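You operate a simulated robot arm through the tools that you are given. There is no shell and no other tool.

Carry out the task below with a simulated robot arm. There is one attempt and no reset: what you move stays moved.

TASK
Swap the roller on the axle stand for the one in the green tray.
Fine: the red cap waits in the silver tray and goes back on; old roller into the orange tray.

The check looks at the end state, three seconds after you hand in, the way a careful person would. Anything else that was tipped, shoved, dropped, spilled or broken makes it a failure. A push-on lid holds only when it is set on centred and level and pressed home; a screw cap is set on level and turned clockwise until tight.

THE ROBOT
A 6-joint arm with a two-finger gripper, fixed in place. Base frame: the origin is on the floor under the middle of its stand, x ahead of it, y to its left, z up; the work surface is at about z = 88.5. Units: cm, rad, N and s.
With the tool pointing down near the work surface it reaches from about 28 to 72 cm from the base axis. Its first joint turns from -2.897 to 2.897 rad. Payload 1.57 kg.
The tool frame sits at the grasp point between the pads (the TCP): z along the fingers, y along the line on which they close. The tips reach 2.1 cm beyond it. The gripper opens to 7 cm; its body begins 5 cm behind the TCP.
Orientation is told as [roll, pitch, yaw] about the base's x, y, z axes, in that order, counted from this pose: with the fingers straight down and closing along the base's y, the tool's x points along the base's -x, its y along +y and its z along -z.

THE INTERFACE
- The arm moves only by the tool apply_moves. Its argument "series" is a list of rows, each an object (a shift or turn left out is 0, a gripper value left out holds the last) with "jaw": the finger opening in cm, from 0 to 7; "linear": the shift along the tool's x, y, z in cm, a list of three; "angular": the turn, a rotation vector about the tool's x, y, z in rad, a list of three. In form: [{"jaw": jaw, "linear": [tx, ty, tz], "angular": [wx, wy, wz]}, ...]. A call has 1 to 20 rows; each row shifts and turns the commanded pose from where the row before left it, along the tool's axes as they then stand. Rows are played at 5 a second. More than 5 cm and 0.15 rad between two rows, or a gripper value outside its range, and nothing of the call is played. A pose out of reach is approached as far as the arm can. The call stops where the force on the tool passes 40 N (or 10 N more than at its start, if that is more) or the arm is blocked; 0.2 s more then pass. The fingers move at their own pace (about 15.55 cm/s each) and stop on an object; they squeeze with about 30 N. The grip force told is the motor's: it shows also when the fingers shut on nothing. Time passes only in rows, and 0.2 s behind the last, so rows that do not move let the fingers close. The reply holds the time, the measured pose of the TCP, the force on the tool along the base axes, the opening and the grip force, in the units named above and with some noise, with the torque about the TCP (base axes, N m) and any sound that the robot's microphone picked up.
- Cameras (640 x 400 px; columns grow to the right, rows downward): "scene" is fixed at [40.55, 65.6, 149.43]; the picture's right is [-0.98, -0.17, 0.00], its down [-0.11, 0.63, -0.77] and it looks along [0.13, -0.76, -0.64] (base axes); focal length 348 px, centre (320, 200). "wrist" rides on the gripper at [7.9, 0.4, -8.1] in the tool frame; the picture's right is [-0.05, 1.00, 0.00], its down [-0.67, -0.04, -0.74] and it looks along [-0.74, -0.04, 0.67] (tool axes); focal length 256 px, centre (320, 200). There is no depth. A picture from a camera that has moved, and an enlarged one, comes with that camera's place and axes in the base frame and with its lens. The place of the scene camera against the robot may be out by one fixed shift of up to 1.8 cm in any direction.
- capture(camera): a new picture of that camera. It takes no simulated time.
- enlarge(camera, box): a new picture of the part [left, top, right, bottom] of that camera's present view, enlarged. It takes no simulated time.
- sign_off(): hands the job in; it is judged then, once.

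Places have to be worked out from the pictures, the camera data and where the tool is seen. Open the gripper and draw the arm clear of the work before you hand the job in, unless the task says otherwise.

The tools are called as a command line: name --argument value ..., lists and objects as JSON in quotes. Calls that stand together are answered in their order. apply_moves: Moves the arm, as the interface text tells. Its arguments: {"type":"object","properties":{"series":{"type":"array","items":{"type":"object","properties":{"jaw":{"type":"number"},"linear":{"type":"array","items":{"type":"number"}},"angular":{"type":"array","items":{"type":"number"}}}}}},"required":["series"]} The other tools are called the same way: capture (camera) takes a picture; enlarge (camera, box) takes an enlarged picture of a part of a camera's view; sign_off () hands the job in.

At the start:

```text
clock: 0.0
position: [39.34, 8.09, 125.23]
tcp_rot: [-0.001, 0.0, -0.001]
force: [0.8, -0.1, 0.3]
moment: [0.06, -0.02, 0.01]
finger_gap: 6.99
grip_force: 0.0
```

scene: 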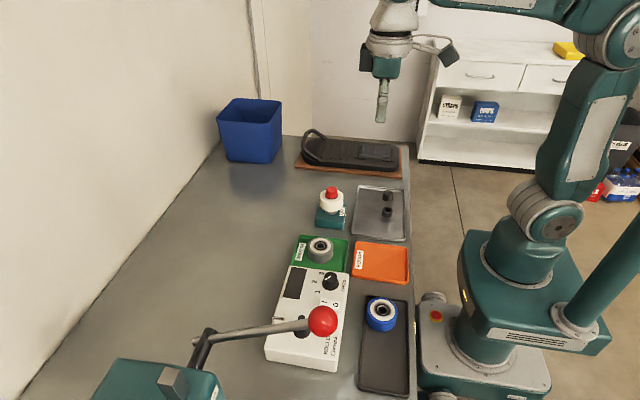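
wrist: 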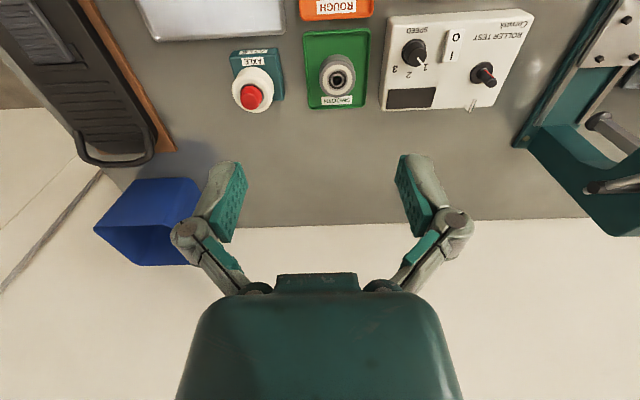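

I'll look closer at the workplace first: the axle stand, the trays and the roller labels.

enlarge --camera "scene" --box '[260, 160, 420, 260]'

enlarge --camera "scene" --box '[250, 220, 430, 400]'

enlarge --camera "wrist" --box '[200, 0, 540, 200]'

```text
4.00 times, centred on (340, 210) of scene
camera zoom: at [40.55, 65.6, 149.43], right [-0.98, -0.17, 0.0], down [-0.11, 0.63, -0.77], along [0.13, -0.76, -0.64], focal length 1393 px, centre (240, 160)
```

zoom: 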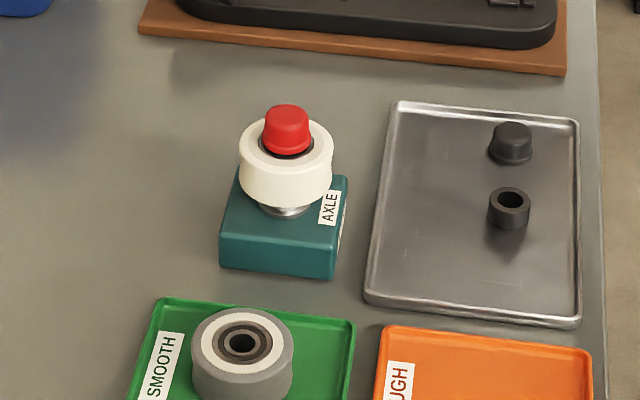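

```text
2.22 times, centred on (340, 310) of scene
camera zoom: at [40.55, 65.6, 149.43], right [-0.98, -0.17, 0.0], down [-0.11, 0.63, -0.77], along [0.13, -0.76, -0.64], focal length 774 px, centre (276, -44)
```

zoom: 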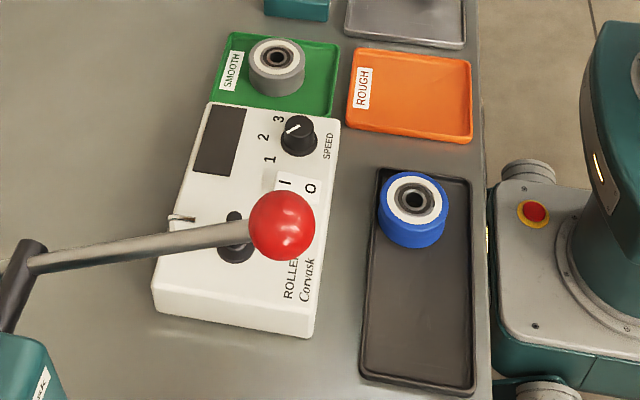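

```text
1.88 times, centred on (370, 100) of wrist
camera zoom: at [31.53, 8.66, 133.42], right [0.05, 1.0, 0.0], down [0.67, -0.04, 0.74], along [0.74, -0.04, -0.67], focal length 482 px, centre (226, 388)
```

zoom: 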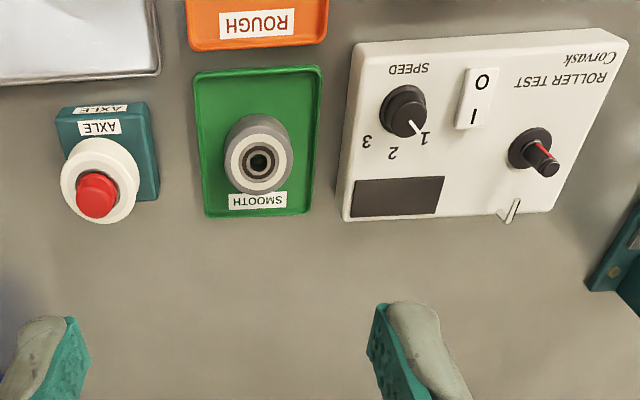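

The axle stand carries a white roller under a red cap, the grey roller sits in the green SMOOTH tray, and the silver tray has two black parts that must stay put. Triangulating, the cap is near (49, -2.5, 96), so I'll move above it at about z=112 and look with the wrist camera.

apply_moves --series '[{"jaw": 7, "linear": [-1.9, -2.1, 2.6]}, {"linear": [-1.9, -2.1, 2.6]}, {"linear": [-1.9, -2.1, 2.6]}, {"linear": [-1.9, -2.1, 2.6]}, {"linear": [-1.9, -2.1, 2.6]}, {}]'

```text
clock: 1.4
position: [48.92, -2.41, 112.19]
tcp_rot: [0.001, 0.001, 0.001]
force: [-0.6, 0.1, 1.2]
moment: [0.03, -0.02, 0.02]
finger_gap: 6.99
grip_force: 0.2
```

Now I'll take pictures from this pose.

capture --camera "wrist"

capture --camera "scene"

```text
taken
camera wrist: at [41.09, -1.99, 120.37], right [0.05, 1.0, 0.0], down [0.67, -0.04, 0.75], along [0.74, -0.04, -0.67], focal length 256 px, centre (320, 200)
```

wrist: 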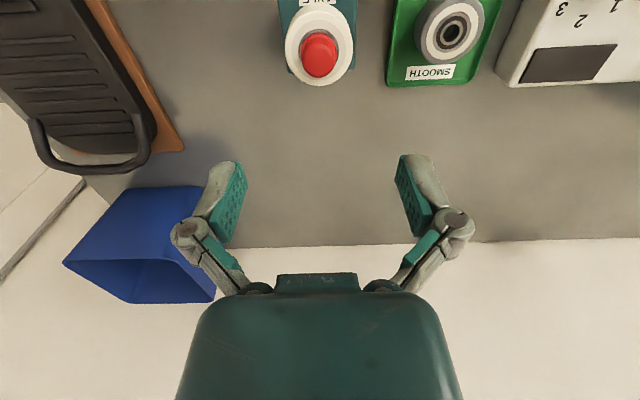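

```text
taken
```

scene: 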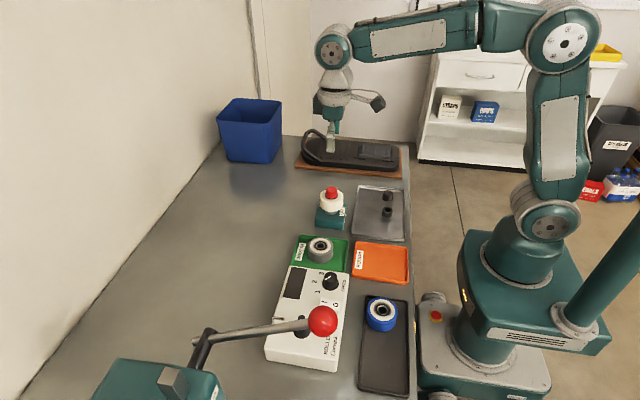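

I'll enlarge the cap/stand region and the green tray for precise localisation.

enlarge --camera "wrist" --box '[260, 0, 380, 100]'

enlarge --camera "wrist" --box '[380, 0, 500, 100]'

enlarge --camera "scene" --box '[300, 170, 370, 240]'

```text
4.00 times, centred on (320, 50) of wrist
camera zoom: at [41.09, -1.99, 120.37], right [0.05, 1.0, 0.0], down [0.67, -0.04, 0.75], along [0.74, -0.04, -0.67], focal length 1024 px, centre (320, 800)
```

zoom: 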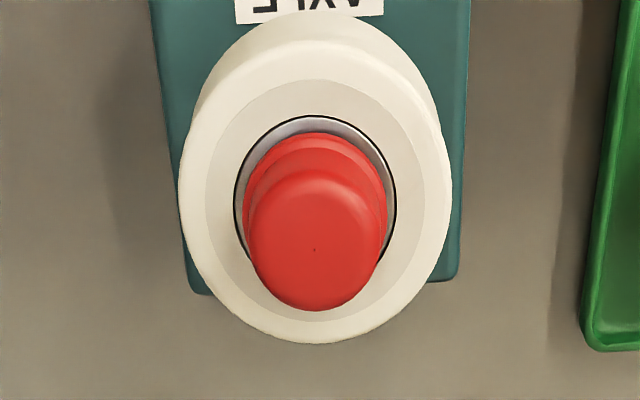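

```text
4.00 times, centred on (440, 50) of wrist
camera zoom: at [41.09, -1.99, 120.37], right [0.05, 1.0, 0.0], down [0.67, -0.04, 0.75], along [0.74, -0.04, -0.67], focal length 1024 px, centre (-160, 800)
```

zoom: 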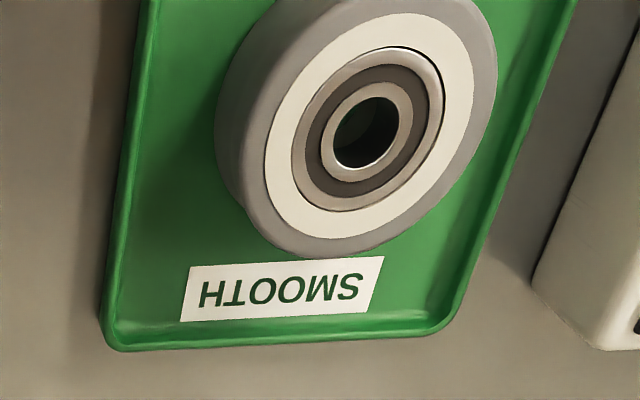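

```text
5.71 times, centred on (335, 205) of scene
camera zoom: at [40.55, 65.6, 149.43], right [-0.98, -0.17, 0.0], down [-0.11, 0.63, -0.77], along [0.13, -0.76, -0.64], focal length 1989 px, centre (234, 171)
```

zoom: 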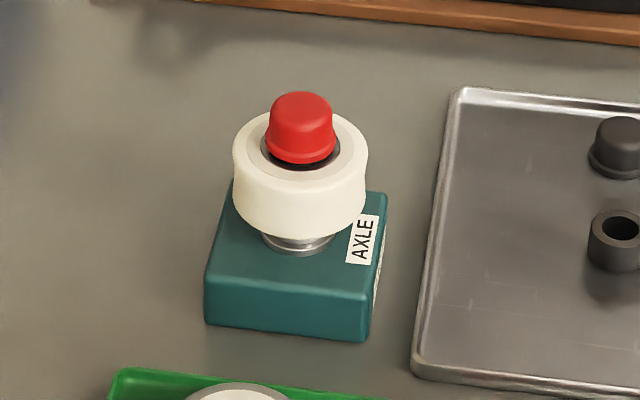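

The cap looks like a smooth push-on cap about 3 cm across with a flange, the rollers about 6 cm across. I'll view the gripper in the scene picture, at a known pose, to calibrate that camera's shift.

enlarge --camera "scene" --box '[290, 80, 390, 160]'

enlarge --camera "scene" --box '[340, 180, 420, 290]'

enlarge --camera "wrist" --box '[150, 130, 490, 290]'

```text
5.00 times, centred on (340, 120) of scene
camera zoom: at [40.55, 65.6, 149.43], right [-0.98, -0.17, 0.0], down [-0.11, 0.63, -0.77], along [0.13, -0.76, -0.64], focal length 1741 px, centre (220, 600)
```

zoom: 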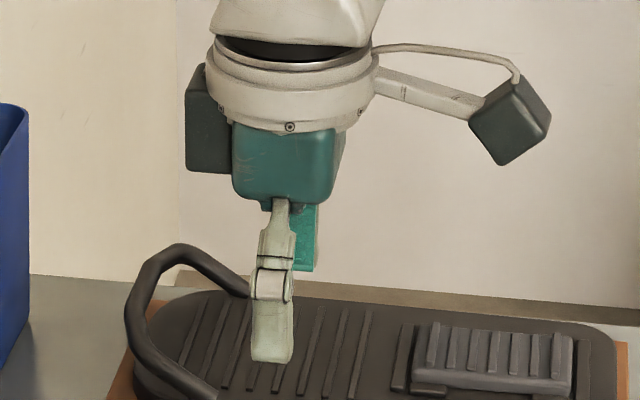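

```text
3.64 times, centred on (380, 235) of scene
camera zoom: at [40.55, 65.6, 149.43], right [-0.98, -0.17, 0.0], down [-0.11, 0.63, -0.77], along [0.13, -0.76, -0.64], focal length 1266 px, centre (102, 73)
```

zoom: 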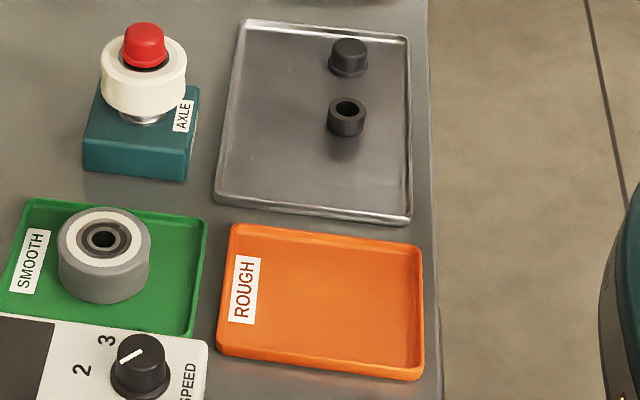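

```text
1.88 times, centred on (320, 210) of wrist
camera zoom: at [41.09, -1.99, 120.37], right [0.05, 1.0, 0.0], down [0.67, -0.04, 0.75], along [0.74, -0.04, -0.67], focal length 482 px, centre (320, 181)
```

zoom: 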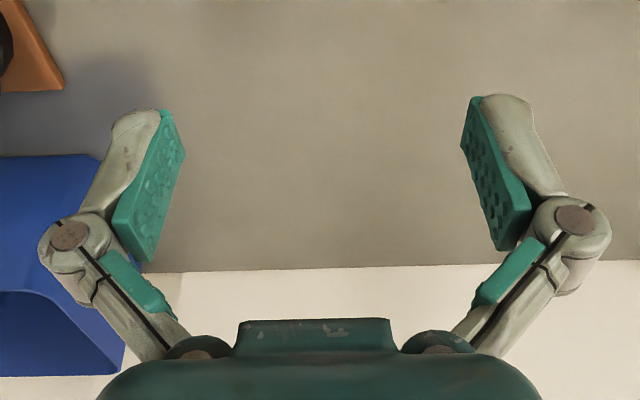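

Scene calibration shows a shift of about 0.4 cm sideways and 0.7 cm vertical in the picture; combined estimates put the cap at about (49.1, -2.5), with its top near z≈96.8. I'll descend to z≈103 and look again.

apply_moves --series '[{"linear": [-0.1, -0.05, 2.3]}, {"linear": [0, 0, 2.3]}, {"linear": [0, 0, 2.3]}, {"linear": [0, 0, 2.3]}, {}]'

capture --camera "wrist"

enlarge --camera "scene" --box '[290, 140, 380, 230]'

```text
clock: 2.6
position: [49.02, -2.41, 103.2]
tcp_rot: [0.0, -0.001, 0.0]
force: [-1.3, 0.1, -0.2]
moment: [-0.05, 0.02, -0.01]
finger_gap: 7.01
grip_force: 0.0
```

```text
taken
camera wrist: at [41.17, -2.0, 111.21], right [0.05, 1.0, 0.0], down [0.67, -0.04, 0.74], along [0.74, -0.04, -0.67], focal length 256 px, centre (320, 200)
```

wrist: 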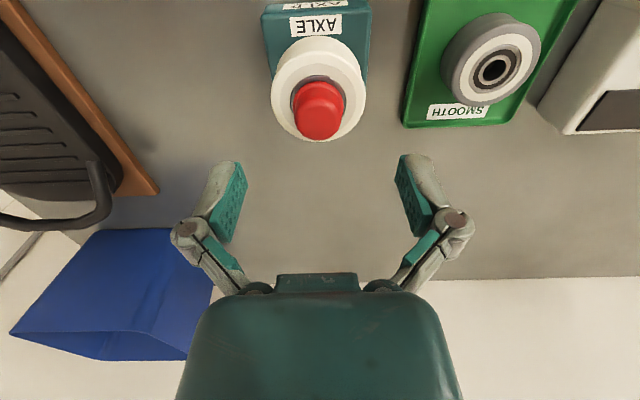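

```text
4.44 times, centred on (335, 185) of scene
camera zoom: at [40.55, 65.6, 149.43], right [-0.98, -0.17, 0.0], down [-0.11, 0.63, -0.77], along [0.13, -0.76, -0.64], focal length 1547 px, centre (253, 267)
```

zoom: 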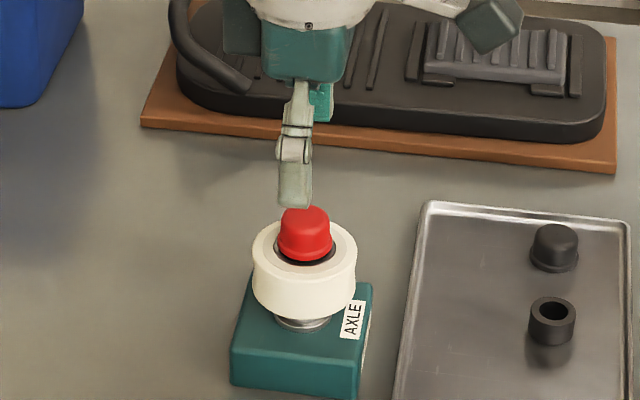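

Alignment looks close; I'll enlarge the wrist view on the cap to refine x/y and the heights.

enlarge --camera "wrist" --box '[240, 0, 400, 160]'

enlarge --camera "scene" --box '[310, 175, 360, 225]'

```text
2.50 times, centred on (320, 80) of wrist
camera zoom: at [41.17, -2.0, 111.21], right [0.05, 1.0, 0.0], down [0.67, -0.04, 0.74], along [0.74, -0.04, -0.67], focal length 640 px, centre (320, 500)
```

zoom: 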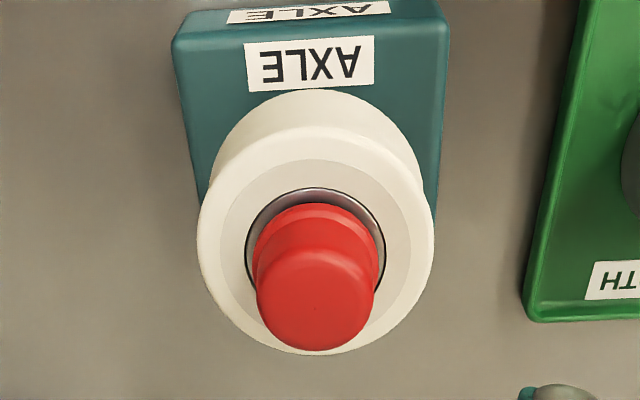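

```text
8.00 times, centred on (335, 200) of scene
camera zoom: at [40.55, 65.6, 149.43], right [-0.98, -0.17, 0.0], down [-0.11, 0.63, -0.77], along [0.13, -0.76, -0.64], focal length 2785 px, centre (200, 200)
```

zoom: 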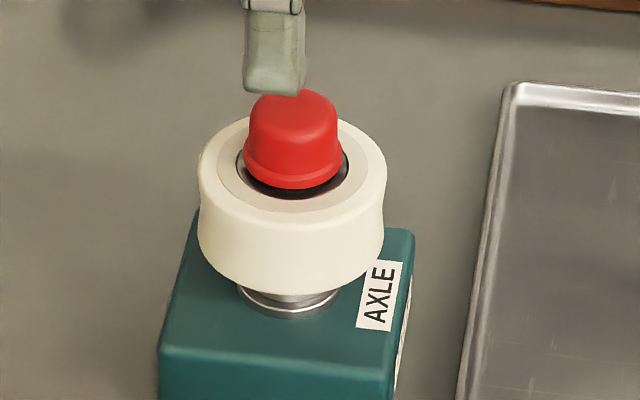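

The finger tips seem to sit higher than 2.1 cm beyond the TCP when wide open (linkage-type fingers), so before gripping I'll close to 3 cm in the air and see where the pads end up.

apply_moves --series '[{"jaw": 3.0}, {}, {}]'

enlarge --camera "wrist" --box '[160, 60, 480, 260]'

enlarge --camera "scene" --box '[290, 140, 380, 230]'

```text
clock: 3.4
position: [49.03, -2.4, 103.21]
tcp_rot: [-0.001, -0.001, -0.001]
force: [0.0, -0.7, 0.4]
moment: [0.01, 0.0, -0.03]
finger_gap: 3.0
grip_force: 0.1
```

```text
2.00 times, centred on (320, 160) of wrist
camera zoom: at [41.17, -2.0, 111.23], right [0.05, 1.0, 0.0], down [0.67, -0.04, 0.74], along [0.74, -0.04, -0.67], focal length 512 px, centre (320, 280)
```

zoom: 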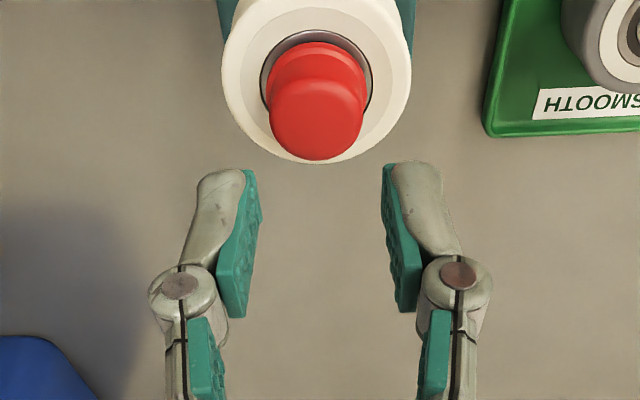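

```text
4.44 times, centred on (335, 185) of scene
camera zoom: at [40.55, 65.6, 149.43], right [-0.98, -0.17, 0.0], down [-0.11, 0.63, -0.77], along [0.13, -0.76, -0.64], focal length 1547 px, centre (253, 267)
```

zoom: 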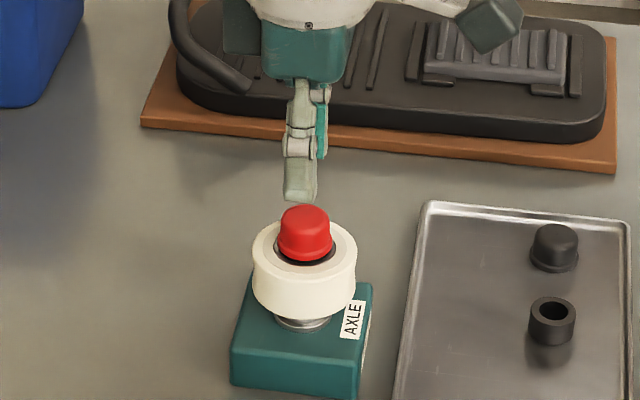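

Closing to 3 cm lowers the tips by about 1.1 cm (to roughly 2.2 cm beyond the TCP), as with a linkage gripper. Cap top is ≈97.6 and roller top ≈95.8, so I'll open to 5 cm and descend to TCP z≈99, then check.

apply_moves --series '[{"jaw": 5.0}, {"linear": [-0.05, -0.02, 1.4]}, {"linear": [0, 0, 1.4]}, {"linear": [0, 0, 1.4]}, {}]'

capture --camera "wrist"

enlarge --camera "scene" --box '[295, 160, 365, 230]'

```text
clock: 4.6
position: [49.0, -2.47, 98.93]
tcp_rot: [0.0, 0.0, 0.0]
force: [0.4, 0.3, 0.1]
moment: [-0.02, 0.0, -0.01]
finger_gap: 4.99
grip_force: 0.0
```

```text
taken
camera wrist: at [41.22, -1.98, 107.01], right [0.05, 1.0, 0.0], down [0.67, -0.04, 0.74], along [0.74, -0.04, -0.67], focal length 256 px, centre (320, 200)
```

wrist: 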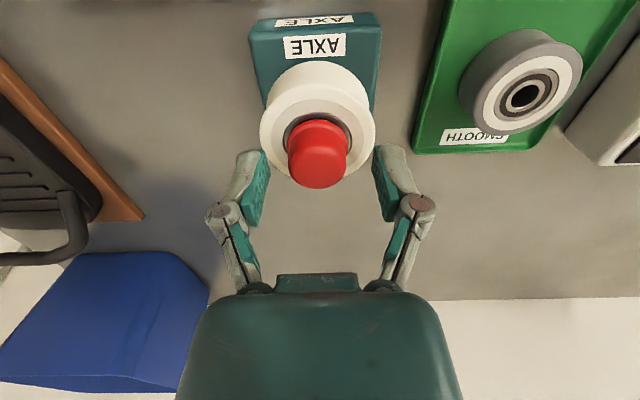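

```text
5.71 times, centred on (330, 195) of scene
camera zoom: at [40.55, 65.6, 149.43], right [-0.98, -0.17, 0.0], down [-0.11, 0.63, -0.77], along [0.13, -0.76, -0.64], focal length 1989 px, centre (263, 229)
```

zoom: 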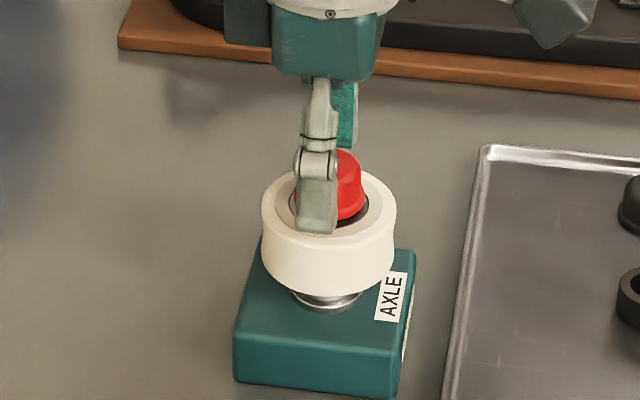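

The cap sits between the pads, ~0.1 cm toward -y and +x of the tool centre. I'll nudge, lower to z≈98.5 and close on the cap.

apply_moves --series '[{"linear": [-0.1, -0.12, 0.45]}, {}, {"jaw": 2.0}, {}, {}, {}]'

capture --camera "wrist"

enlarge --camera "scene" --box '[295, 160, 365, 230]'

```text
clock: 6.0
position: [49.23, -2.42, 98.49]
tcp_rot: [0.0, -0.001, 0.001]
force: [-0.2, -0.2, 13.2]
moment: [-0.02, 0.1, 0.0]
finger_gap: 2.94
grip_force: 30.5
```

```text
taken
camera wrist: at [41.32, -2.11, 106.6], right [0.05, 1.0, 0.0], down [0.66, -0.04, 0.75], along [0.74, -0.04, -0.67], focal length 256 px, centre (320, 200)
```

wrist: 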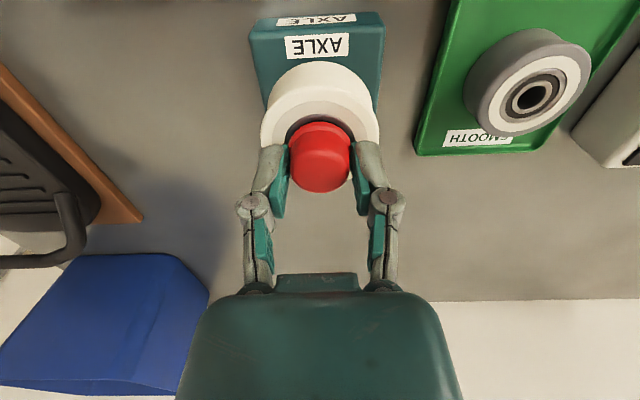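

```text
5.71 times, centred on (330, 195) of scene
camera zoom: at [40.55, 65.6, 149.43], right [-0.98, -0.17, 0.0], down [-0.11, 0.63, -0.77], along [0.13, -0.76, -0.64], focal length 1989 px, centre (263, 229)
```

zoom: 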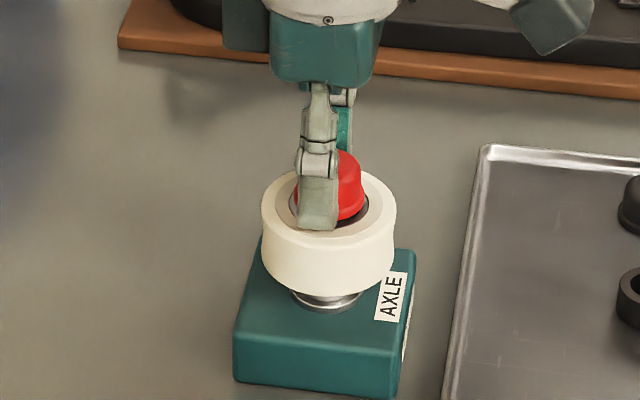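

The grip is on the cap (gap 2.94), with 13 N upward reaction as the tips settled down on the flange. I'll pull straight up gently and watch the force.

apply_moves --series '[{"linear": [0, 0, -0.2]}, {"linear": [0, 0, -0.2]}, {}]'

enlarge --camera "scene" --box '[295, 160, 365, 230]'

```text
clock: 6.8
position: [49.12, -2.62, 98.94]
tcp_rot: [0.001, 0.001, -0.001]
force: [-0.5, -0.7, -0.8]
moment: [0.03, 0.04, 0.02]
finger_gap: 2.92
grip_force: 30.1
```

```text
5.71 times, centred on (330, 195) of scene
camera zoom: at [40.55, 65.6, 149.43], right [-0.98, -0.17, 0.0], down [-0.11, 0.63, -0.77], along [0.13, -0.76, -0.64], focal length 1989 px, centre (263, 229)
```

zoom: 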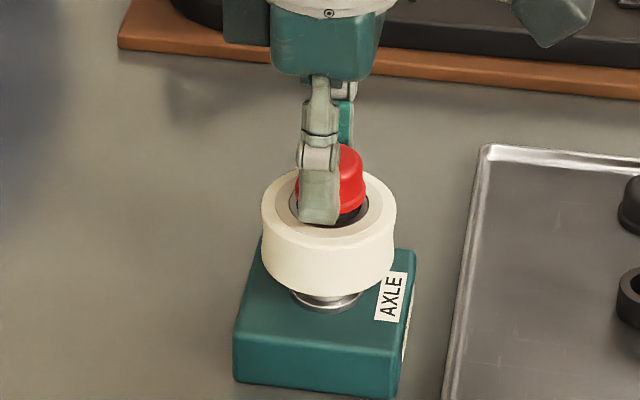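

The cap is lifting freely with no resistance (push-on). I'll continue straight up and then look at the axle underneath.

apply_moves --series '[{"linear": [0, 0, -0.5]}, {"linear": [0, 0, -1]}, {"linear": [0, 0, -2]}, {"linear": [0, 0, -2.5]}, {"linear": [0, 0, -2.5]}, {"linear": [0, 0, -2.5]}, {}]'

capture --camera "wrist"

enlarge --camera "scene" --box '[285, 130, 395, 240]'

```text
clock: 8.4
position: [49.1, -2.48, 110.0]
tcp_rot: [0.0, 0.0, 0.001]
force: [-0.5, -0.2, 0.6]
moment: [-0.04, -0.02, -0.03]
finger_gap: 2.92
grip_force: 29.8
```

```text
taken
camera wrist: at [41.32, -2.06, 118.06], right [0.05, 1.0, 0.0], down [0.67, -0.04, 0.74], along [0.74, -0.04, -0.67], focal length 256 px, centre (320, 200)
```

wrist: 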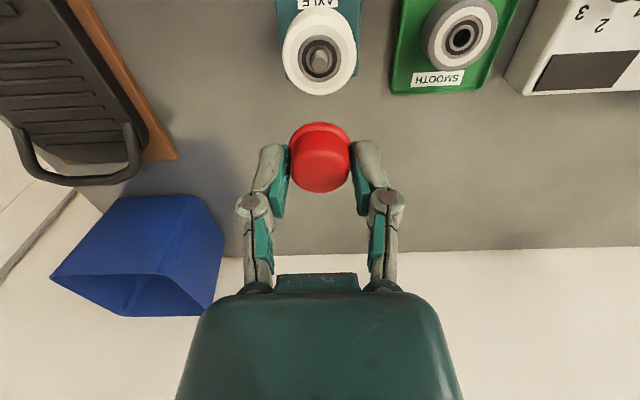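

```text
3.64 times, centred on (340, 185) of scene
camera zoom: at [40.55, 65.6, 149.43], right [-0.98, -0.17, 0.0], down [-0.11, 0.63, -0.77], along [0.13, -0.76, -0.64], focal length 1266 px, centre (247, 254)
```

zoom: 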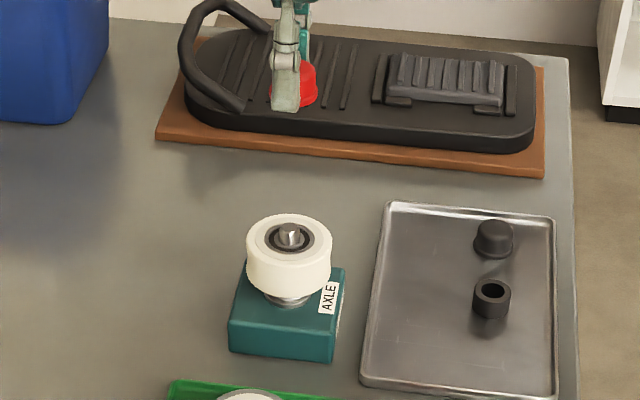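

The cap is off. I'll zoom into the axle tip, the new roller, and the silver tray to plan.

enlarge --camera "wrist" --box '[265, 0, 375, 110]'

enlarge --camera "scene" --box '[310, 180, 355, 225]'

enlarge --camera "scene" --box '[345, 175, 415, 245]'

enlarge --camera "wrist" --box '[260, 100, 380, 220]'

```text
3.64 times, centred on (320, 55) of wrist
camera zoom: at [41.32, -2.06, 118.06], right [0.05, 1.0, 0.0], down [0.67, -0.04, 0.74], along [0.74, -0.04, -0.67], focal length 931 px, centre (320, 727)
```

zoom: 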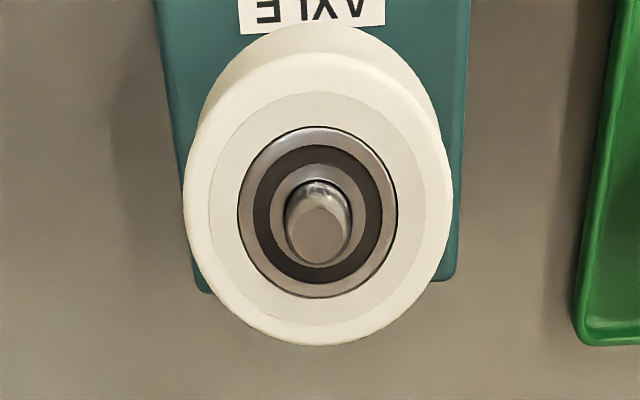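

```text
8.89 times, centred on (332, 202) of scene
camera zoom: at [40.55, 65.6, 149.43], right [-0.98, -0.17, 0.0], down [-0.11, 0.63, -0.77], along [0.13, -0.76, -0.64], focal length 3095 px, centre (209, 178)
```

zoom: 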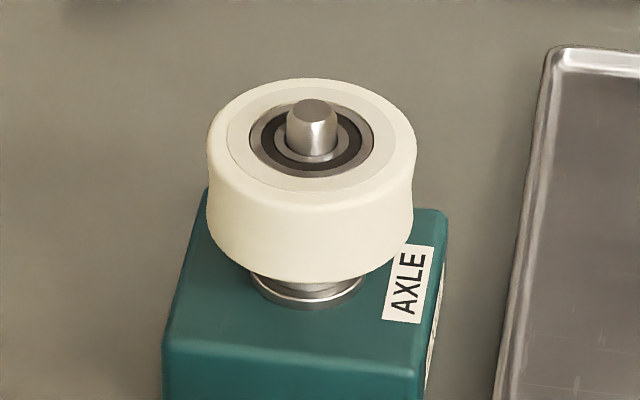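

```text
5.71 times, centred on (380, 210) of scene
camera zoom: at [40.55, 65.6, 149.43], right [-0.98, -0.17, 0.0], down [-0.11, 0.63, -0.77], along [0.13, -0.76, -0.64], focal length 1989 px, centre (-23, 143)
```

zoom: 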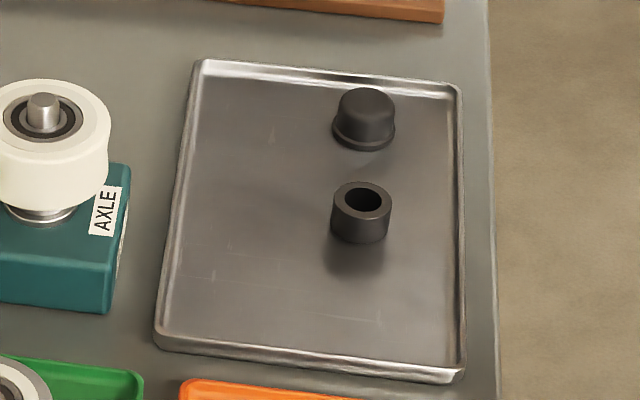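

```text
3.33 times, centred on (320, 160) of wrist
camera zoom: at [41.32, -2.06, 118.06], right [0.05, 1.0, 0.0], down [0.67, -0.04, 0.74], along [0.74, -0.04, -0.67], focal length 853 px, centre (320, 333)
```

zoom: 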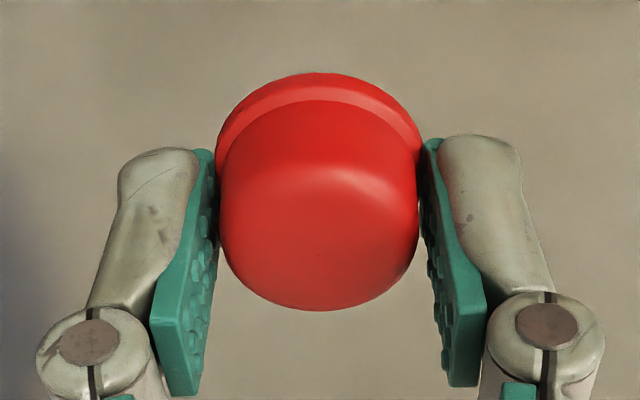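

The axle is a smooth, chamfered stub, so the cap is push-on. The silver tray spans roughly x 30–43, y −16 to 4.5, with the black parts at about (34.5,−11) and (34.5,−5); I'll take the red cap to the free area at about (38.2, 0) and look again.

apply_moves --series '[{"linear": [2.2, 0.5, 0]}, {"linear": [2.2, 0.5, 0]}, {"linear": [2.2, 0.5, 0]}, {"linear": [2.2, 0.5, 0]}, {"linear": [2.1, 0.5, 0]}, {"linear": [0, 0, 3]}, {"linear": [0, 0, 3]}, {"linear": [0, 0, 3]}, {"linear": [0, 0, 2]}, {}]'

capture --camera "wrist"

enlarge --camera "scene" --box '[330, 140, 430, 250]'

```text
clock: 10.6
position: [38.17, -0.04, 98.84]
tcp_rot: [-0.002, 0.0, 0.001]
force: [0.4, 0.5, 0.2]
moment: [-0.02, 0.02, -0.04]
finger_gap: 2.93
grip_force: 29.9
```

```text
taken
camera wrist: at [30.39, 0.4, 106.94], right [0.05, 1.0, 0.0], down [0.67, -0.04, 0.75], along [0.74, -0.04, -0.67], focal length 256 px, centre (320, 200)
```

wrist: 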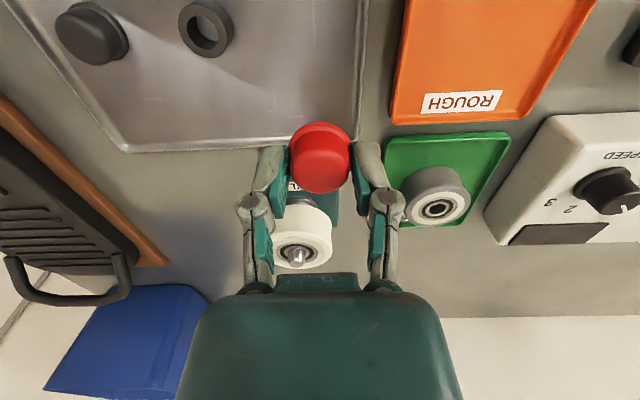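

```text
3.64 times, centred on (380, 195) of scene
camera zoom: at [40.55, 65.6, 149.43], right [-0.98, -0.17, 0.0], down [-0.11, 0.63, -0.77], along [0.13, -0.76, -0.64], focal length 1266 px, centre (102, 218)
```

zoom: 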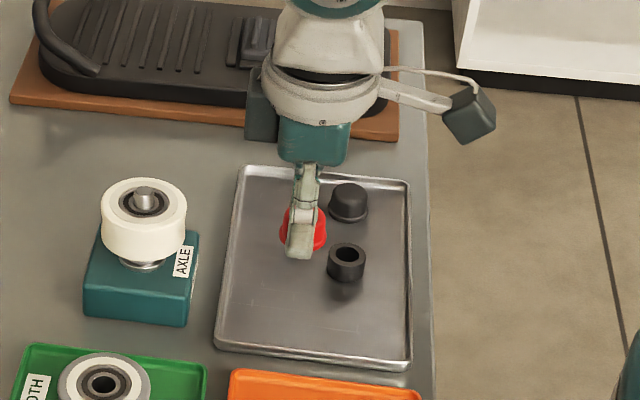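

The wrist view shows the tray's +y rim at about y≈2.5, closer than I'd estimated, so I'll shift to about (38.6, −3), clear of the rim and the black parts, and lower further.

apply_moves --series '[{"linear": [-0.2, -1.5, 0]}, {"linear": [-0.2, -1.5, 0]}, {"linear": [0, 0, 2]}, {"linear": [0, 0, 2]}, {}]'

capture --camera "wrist"

enlarge --camera "scene" --box '[340, 160, 420, 250]'

```text
clock: 11.8
position: [38.72, -3.02, 94.81]
tcp_rot: [-0.002, 0.001, 0.0]
force: [-0.3, 0.0, -0.5]
moment: [0.02, 0.0, 0.03]
finger_gap: 2.93
grip_force: 29.9
```

```text
taken
camera wrist: at [30.82, -2.57, 102.91], right [0.05, 1.0, 0.0], down [0.67, -0.04, 0.74], along [0.74, -0.04, -0.67], focal length 256 px, centre (320, 200)
```

wrist: 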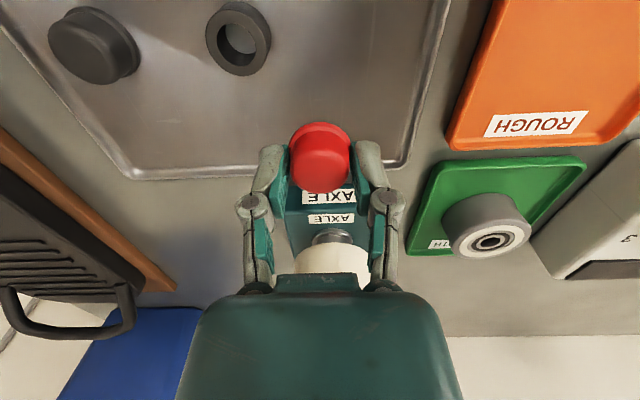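

```text
4.44 times, centred on (380, 205) of scene
camera zoom: at [40.55, 65.6, 149.43], right [-0.98, -0.17, 0.0], down [-0.11, 0.63, -0.77], along [0.13, -0.76, -0.64], focal length 1547 px, centre (53, 178)
```

zoom: 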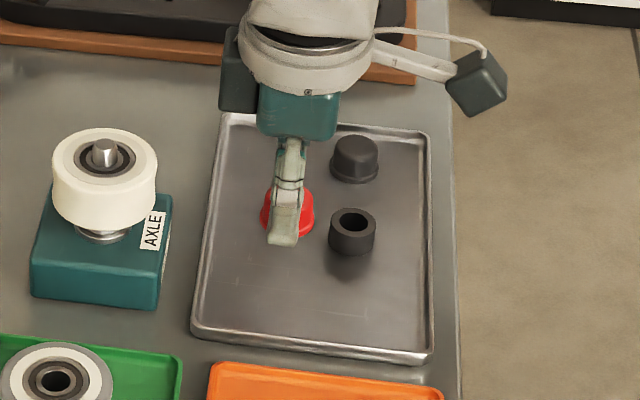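

The spot below is clear tray floor. Cap bottom is about 2.65 cm below the TCP, so I'll go down 2.6 cm, then creep.

apply_moves --series '[{"linear": [0, 0, 1.3]}, {"linear": [0, 0, 1.0]}, {"linear": [0, 0, 0.3]}, {}, {}]'

enlarge --camera "wrist" --box '[220, 80, 420, 240]'

enlarge --camera "scene" --box '[350, 180, 410, 240]'

```text
clock: 13.0
position: [38.67, -2.92, 92.31]
tcp_rot: [0.0, -0.001, 0.0]
force: [-0.8, 0.4, -0.8]
moment: [0.01, 0.0, 0.01]
finger_gap: 2.93
grip_force: 30.0
```

```text
2.50 times, centred on (320, 160) of wrist
camera zoom: at [30.81, -2.57, 100.36], right [0.05, 1.0, 0.0], down [0.67, -0.04, 0.74], along [0.74, -0.04, -0.67], focal length 640 px, centre (320, 300)
```

zoom: 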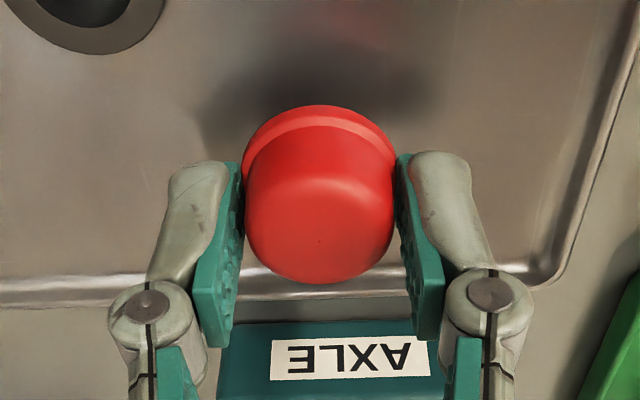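

```text
6.67 times, centred on (380, 210) of scene
camera zoom: at [40.55, 65.6, 149.43], right [-0.98, -0.17, 0.0], down [-0.11, 0.63, -0.77], along [0.13, -0.76, -0.64], focal length 2321 px, centre (-80, 133)
```

zoom: 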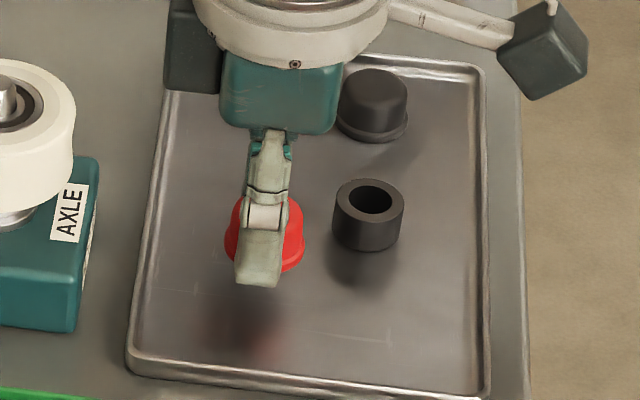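

No contact yet. I'll creep down in small steps.

apply_moves --series '[{"linear": [0, 0, 0.2]}, {"linear": [0, 0, 0.2]}, {"linear": [0, 0, 0.1]}, {}]'

```text
clock: 14.0
position: [38.7, -3.03, 91.8]
tcp_rot: [0.0, 0.0, 0.0]
force: [-0.2, -0.2, -0.6]
moment: [0.0, 0.01, 0.0]
finger_gap: 2.94
grip_force: 30.4
```

Still free; continuing in 0.1 cm steps.

apply_moves --series '[{"linear": [0, 0, 0.1]}, {"linear": [0, 0, 0.1]}, {"linear": [0, 0, 0.05]}, {}]'

enlarge --camera "scene" --box '[350, 190, 400, 240]'

```text
clock: 15.0
position: [38.59, -2.9, 91.55]
tcp_rot: [0.0, 0.001, -0.002]
force: [-0.1, 1.2, 0.3]
moment: [0.0, -0.01, -0.03]
finger_gap: 2.92
grip_force: 30.1
```

```text
8.00 times, centred on (375, 215) of scene
camera zoom: at [40.55, 65.6, 149.43], right [-0.98, -0.17, 0.0], down [-0.11, 0.63, -0.77], along [0.13, -0.76, -0.64], focal length 2785 px, centre (-120, 80)
```

zoom: 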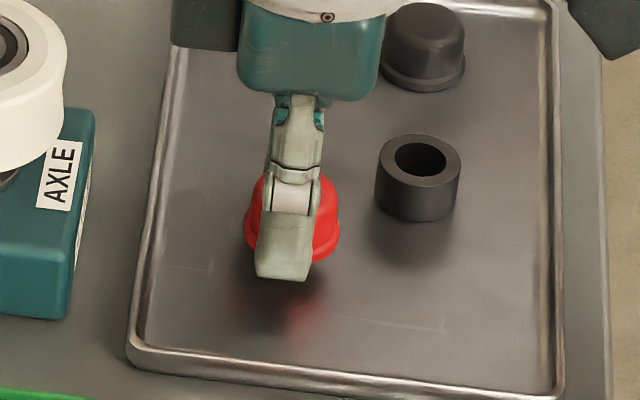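

The reflection shows a remaining gap of perhaps 0.4–0.5 cm. Continuing down slowly.

apply_moves --series '[{"linear": [0, 0, 0.1]}, {"linear": [0, 0, 0.1]}, {"linear": [0, 0, 0.05]}, {}]'

```text
clock: 16.0
position: [38.69, -3.15, 91.25]
tcp_rot: [0.0, 0.0, -0.001]
force: [-0.4, 0.0, -0.4]
moment: [0.06, -0.01, 0.0]
finger_gap: 2.91
grip_force: 30.1
```

No contact; a further small creep.

apply_moves --series '[{"linear": [0, 0, 0.08]}, {"linear": [0, 0, 0.08]}, {"linear": [0, 0, 0.04]}, {}]'

enlarge --camera "scene" --box '[350, 190, 400, 240]'

```text
clock: 17.0
position: [38.63, -2.92, 91.11]
tcp_rot: [0.0, 0.0, -0.001]
force: [0.2, -0.1, -0.5]
moment: [-0.01, 0.0, -0.01]
finger_gap: 2.92
grip_force: 29.4
```

```text
8.00 times, centred on (375, 215) of scene
camera zoom: at [40.55, 65.6, 149.43], right [-0.98, -0.17, 0.0], down [-0.11, 0.63, -0.77], along [0.13, -0.76, -0.64], focal length 2785 px, centre (-120, 80)
```

zoom: 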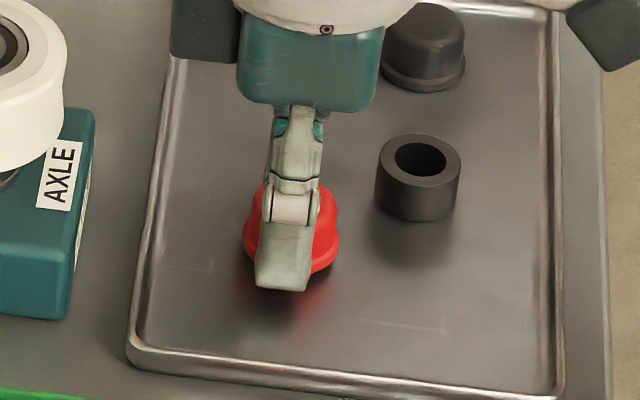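

Nearly down; the shadow and reflection are about to meet the cap. Continuing.

apply_moves --series '[{"linear": [0, 0, 0.06]}, {"linear": [0, 0, 0.06]}, {"linear": [0, 0, 0.06]}, {}]'

```text
clock: 18.0
position: [38.58, -3.02, 90.99]
tcp_rot: [0.0, 0.0, 0.001]
force: [0.0, -0.2, -0.2]
moment: [-0.03, 0.0, -0.01]
finger_gap: 2.92
grip_force: 30.0
```

Still no contact force; continuing.

apply_moves --series '[{"linear": [0, 0, 0.06]}, {"linear": [0, 0, 0.06]}, {"linear": [0, 0, 0.06]}, {}]'

enlarge --camera "scene" --box '[350, 190, 400, 240]'

```text
clock: 19.0
position: [38.63, -3.01, 90.67]
tcp_rot: [0.0, 0.0, -0.001]
force: [0.5, 0.1, 6.7]
moment: [-0.02, 0.07, 0.02]
finger_gap: 2.93
grip_force: 30.0
```

```text
8.00 times, centred on (375, 215) of scene
camera zoom: at [40.55, 65.6, 149.43], right [-0.98, -0.17, 0.0], down [-0.11, 0.63, -0.77], along [0.13, -0.76, -0.64], focal length 2785 px, centre (-120, 80)
```

zoom: 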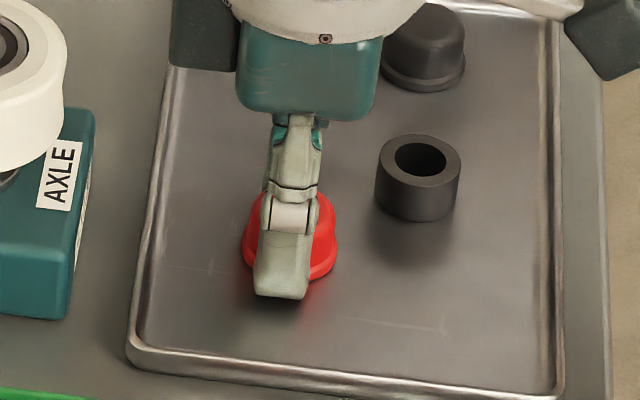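

Contact at TCP z≈90.7 (6.7 N) — the fingertips and/or cap are on the tray floor. I'll release by opening to 5 cm.

apply_moves --series '[{"jaw": 3.4}, {"jaw": 5.0}, {}, {}]'

enlarge --camera "wrist" --box '[220, 80, 420, 240]'

enlarge --camera "scene" --box '[350, 190, 400, 240]'

```text
clock: 20.0
position: [38.59, -3.11, 90.7]
tcp_rot: [0.001, 0.001, 0.0]
force: [0.2, -0.6, -0.4]
moment: [0.0, -0.01, 0.0]
finger_gap: 5.01
grip_force: 0.0
```

```text
2.50 times, centred on (320, 160) of wrist
camera zoom: at [30.79, -2.61, 98.78], right [0.05, 1.0, 0.0], down [0.67, -0.04, 0.74], along [0.74, -0.04, -0.67], focal length 640 px, centre (320, 300)
```

zoom: 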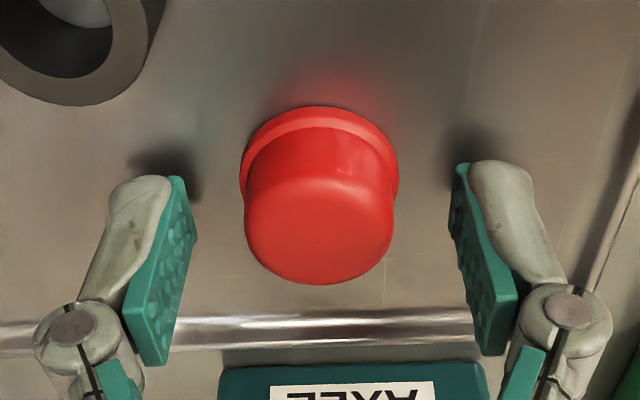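

```text
8.00 times, centred on (375, 215) of scene
camera zoom: at [40.55, 65.6, 149.43], right [-0.98, -0.17, 0.0], down [-0.11, 0.63, -0.77], along [0.13, -0.76, -0.64], focal length 2785 px, centre (-120, 80)
```

zoom: 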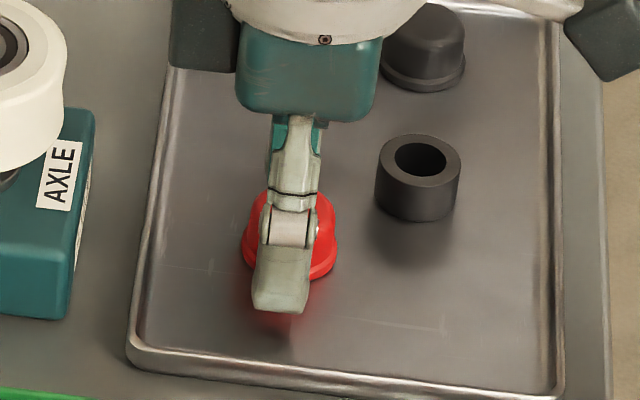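

The red cap stands upright and flat in the silver tray. I'll rise straight up, then go above the stand with jaws fully open.

apply_moves --series '[{"linear": [0, 0, -1]}, {"linear": [0, 0, -2]}, {"linear": [0, 0, -3.5]}, {"linear": [0, 0, -3.5]}, {"linear": [0, 0, -3.5]}, {"linear": [0, 0, -3.5], "jaw": 7}, {"linear": [-2.6, 0.15, 0]}, {"linear": [-2.6, 0.15, 0]}, {"linear": [-2.6, 0.15, 0]}, {"linear": [-2.7, 0.15, 0]}, {"linear": [0, 0, 2]}, {"linear": [0, 0, 2.5]}, {}]'

capture --camera "wrist"

capture --camera "scene"

```text
clock: 22.8
position: [49.06, -2.35, 103.03]
tcp_rot: [0.001, 0.0, 0.0]
force: [0.2, 0.4, 0.1]
moment: [-0.01, 0.0, 0.0]
finger_gap: 6.99
grip_force: 0.0
```

```text
taken
camera wrist: at [41.24, -1.88, 111.29], right [0.05, 1.0, 0.0], down [0.67, -0.04, 0.74], along [0.74, -0.04, -0.67], focal length 256 px, centre (320, 200)
```

wrist: 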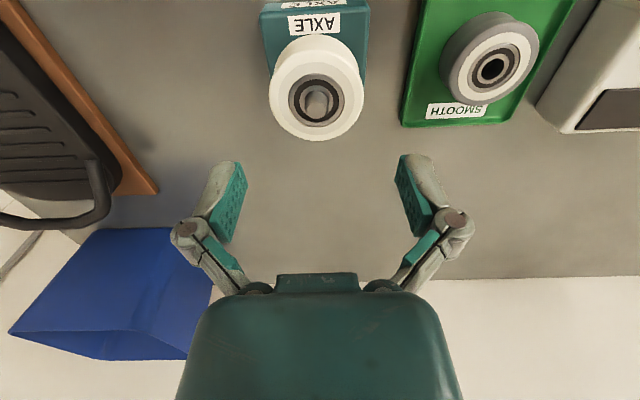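

```text
taken
```

scene: 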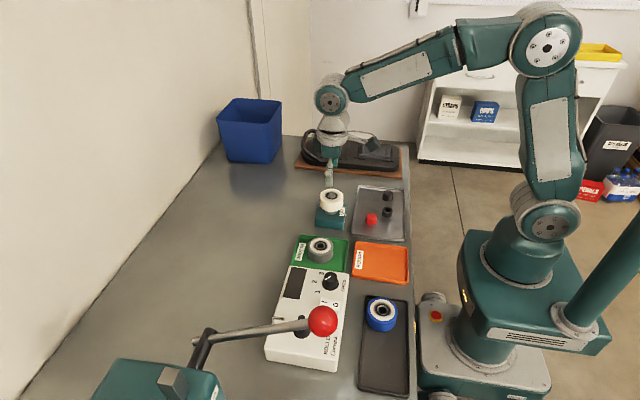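

I'll enlarge the roller on the axle to refine the position from this known pose.

enlarge --camera "wrist" --box '[240, 0, 400, 160]'

enlarge --camera "scene" --box '[305, 150, 365, 230]'

```text
2.50 times, centred on (320, 80) of wrist
camera zoom: at [41.24, -1.88, 111.29], right [0.05, 1.0, 0.0], down [0.67, -0.04, 0.74], along [0.74, -0.04, -0.67], focal length 640 px, centre (320, 500)
```

zoom: 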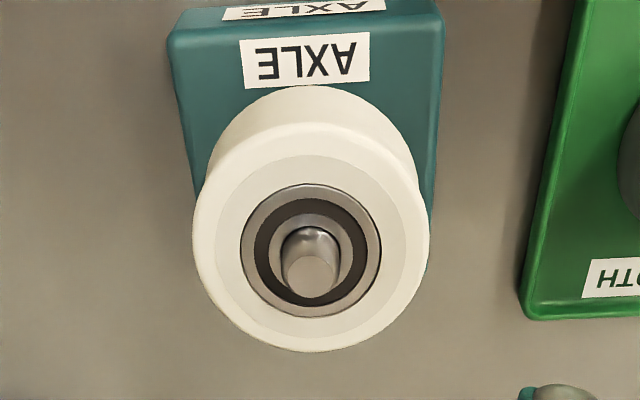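

```text
5.00 times, centred on (335, 190) of scene
camera zoom: at [40.55, 65.6, 149.43], right [-0.98, -0.17, 0.0], down [-0.11, 0.63, -0.77], along [0.13, -0.76, -0.64], focal length 1741 px, centre (245, 250)
```

zoom: 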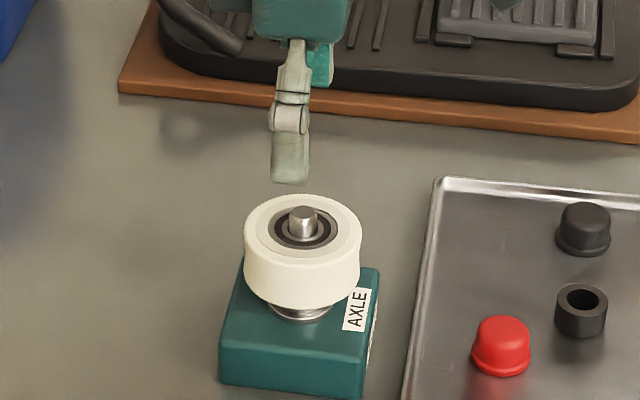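

Relative to the tool, the roller centre is about 0.2 cm toward −y and roughly 0.2–0.3 cm toward −x. I'll correct that, lower to z≈100 and re-measure.

apply_moves --series '[{"linear": [0.2, -0.2, 1]}, {"linear": [0, 0, 1]}, {"linear": [0, 0, 1]}, {}, {}]'

capture --camera "wrist"

enlarge --camera "wrist" --box '[220, 30, 420, 190]'

enlarge --camera "scene" --box '[305, 150, 365, 230]'

```text
clock: 24.0
position: [48.99, -2.49, 100.28]
tcp_rot: [0.001, 0.0, 0.0]
force: [0.3, 0.5, 0.2]
moment: [0.02, -0.01, 0.01]
finger_gap: 6.99
grip_force: 0.1
```

```text
taken
camera wrist: at [41.12, -2.16, 108.32], right [0.05, 1.0, 0.0], down [0.67, -0.04, 0.74], along [0.74, -0.04, -0.67], focal length 256 px, centre (320, 200)
```

wrist: 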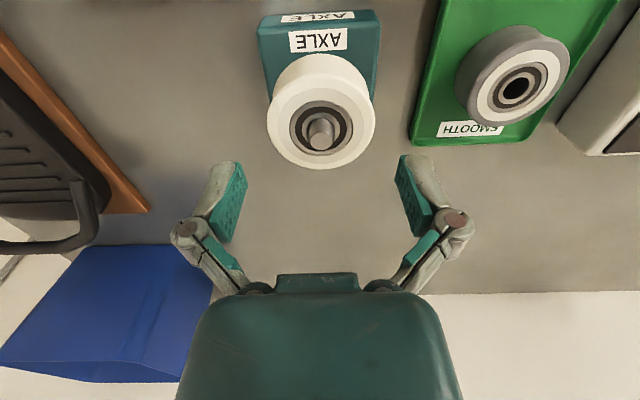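

```text
2.50 times, centred on (320, 110) of wrist
camera zoom: at [41.12, -2.16, 108.32], right [0.05, 1.0, 0.0], down [0.67, -0.04, 0.74], along [0.74, -0.04, -0.67], focal length 640 px, centre (320, 425)
```

zoom: 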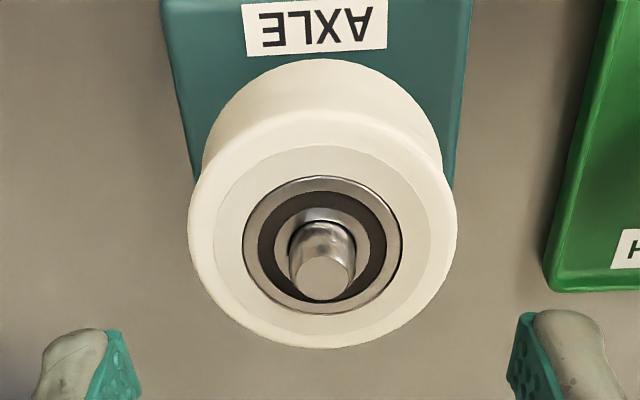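

```text
5.00 times, centred on (335, 190) of scene
camera zoom: at [40.55, 65.6, 149.43], right [-0.98, -0.17, 0.0], down [-0.11, 0.63, -0.77], along [0.13, -0.76, -0.64], focal length 1741 px, centre (245, 250)
```

zoom: 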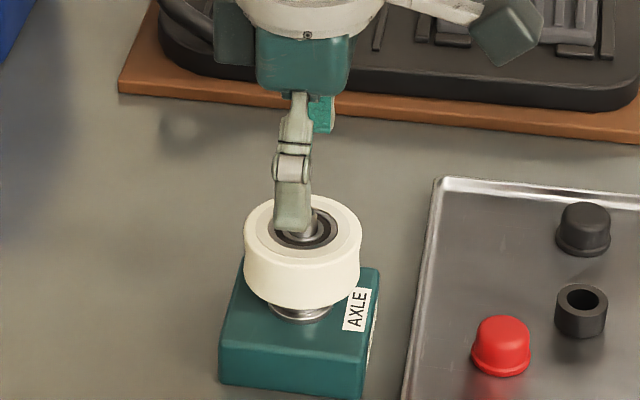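

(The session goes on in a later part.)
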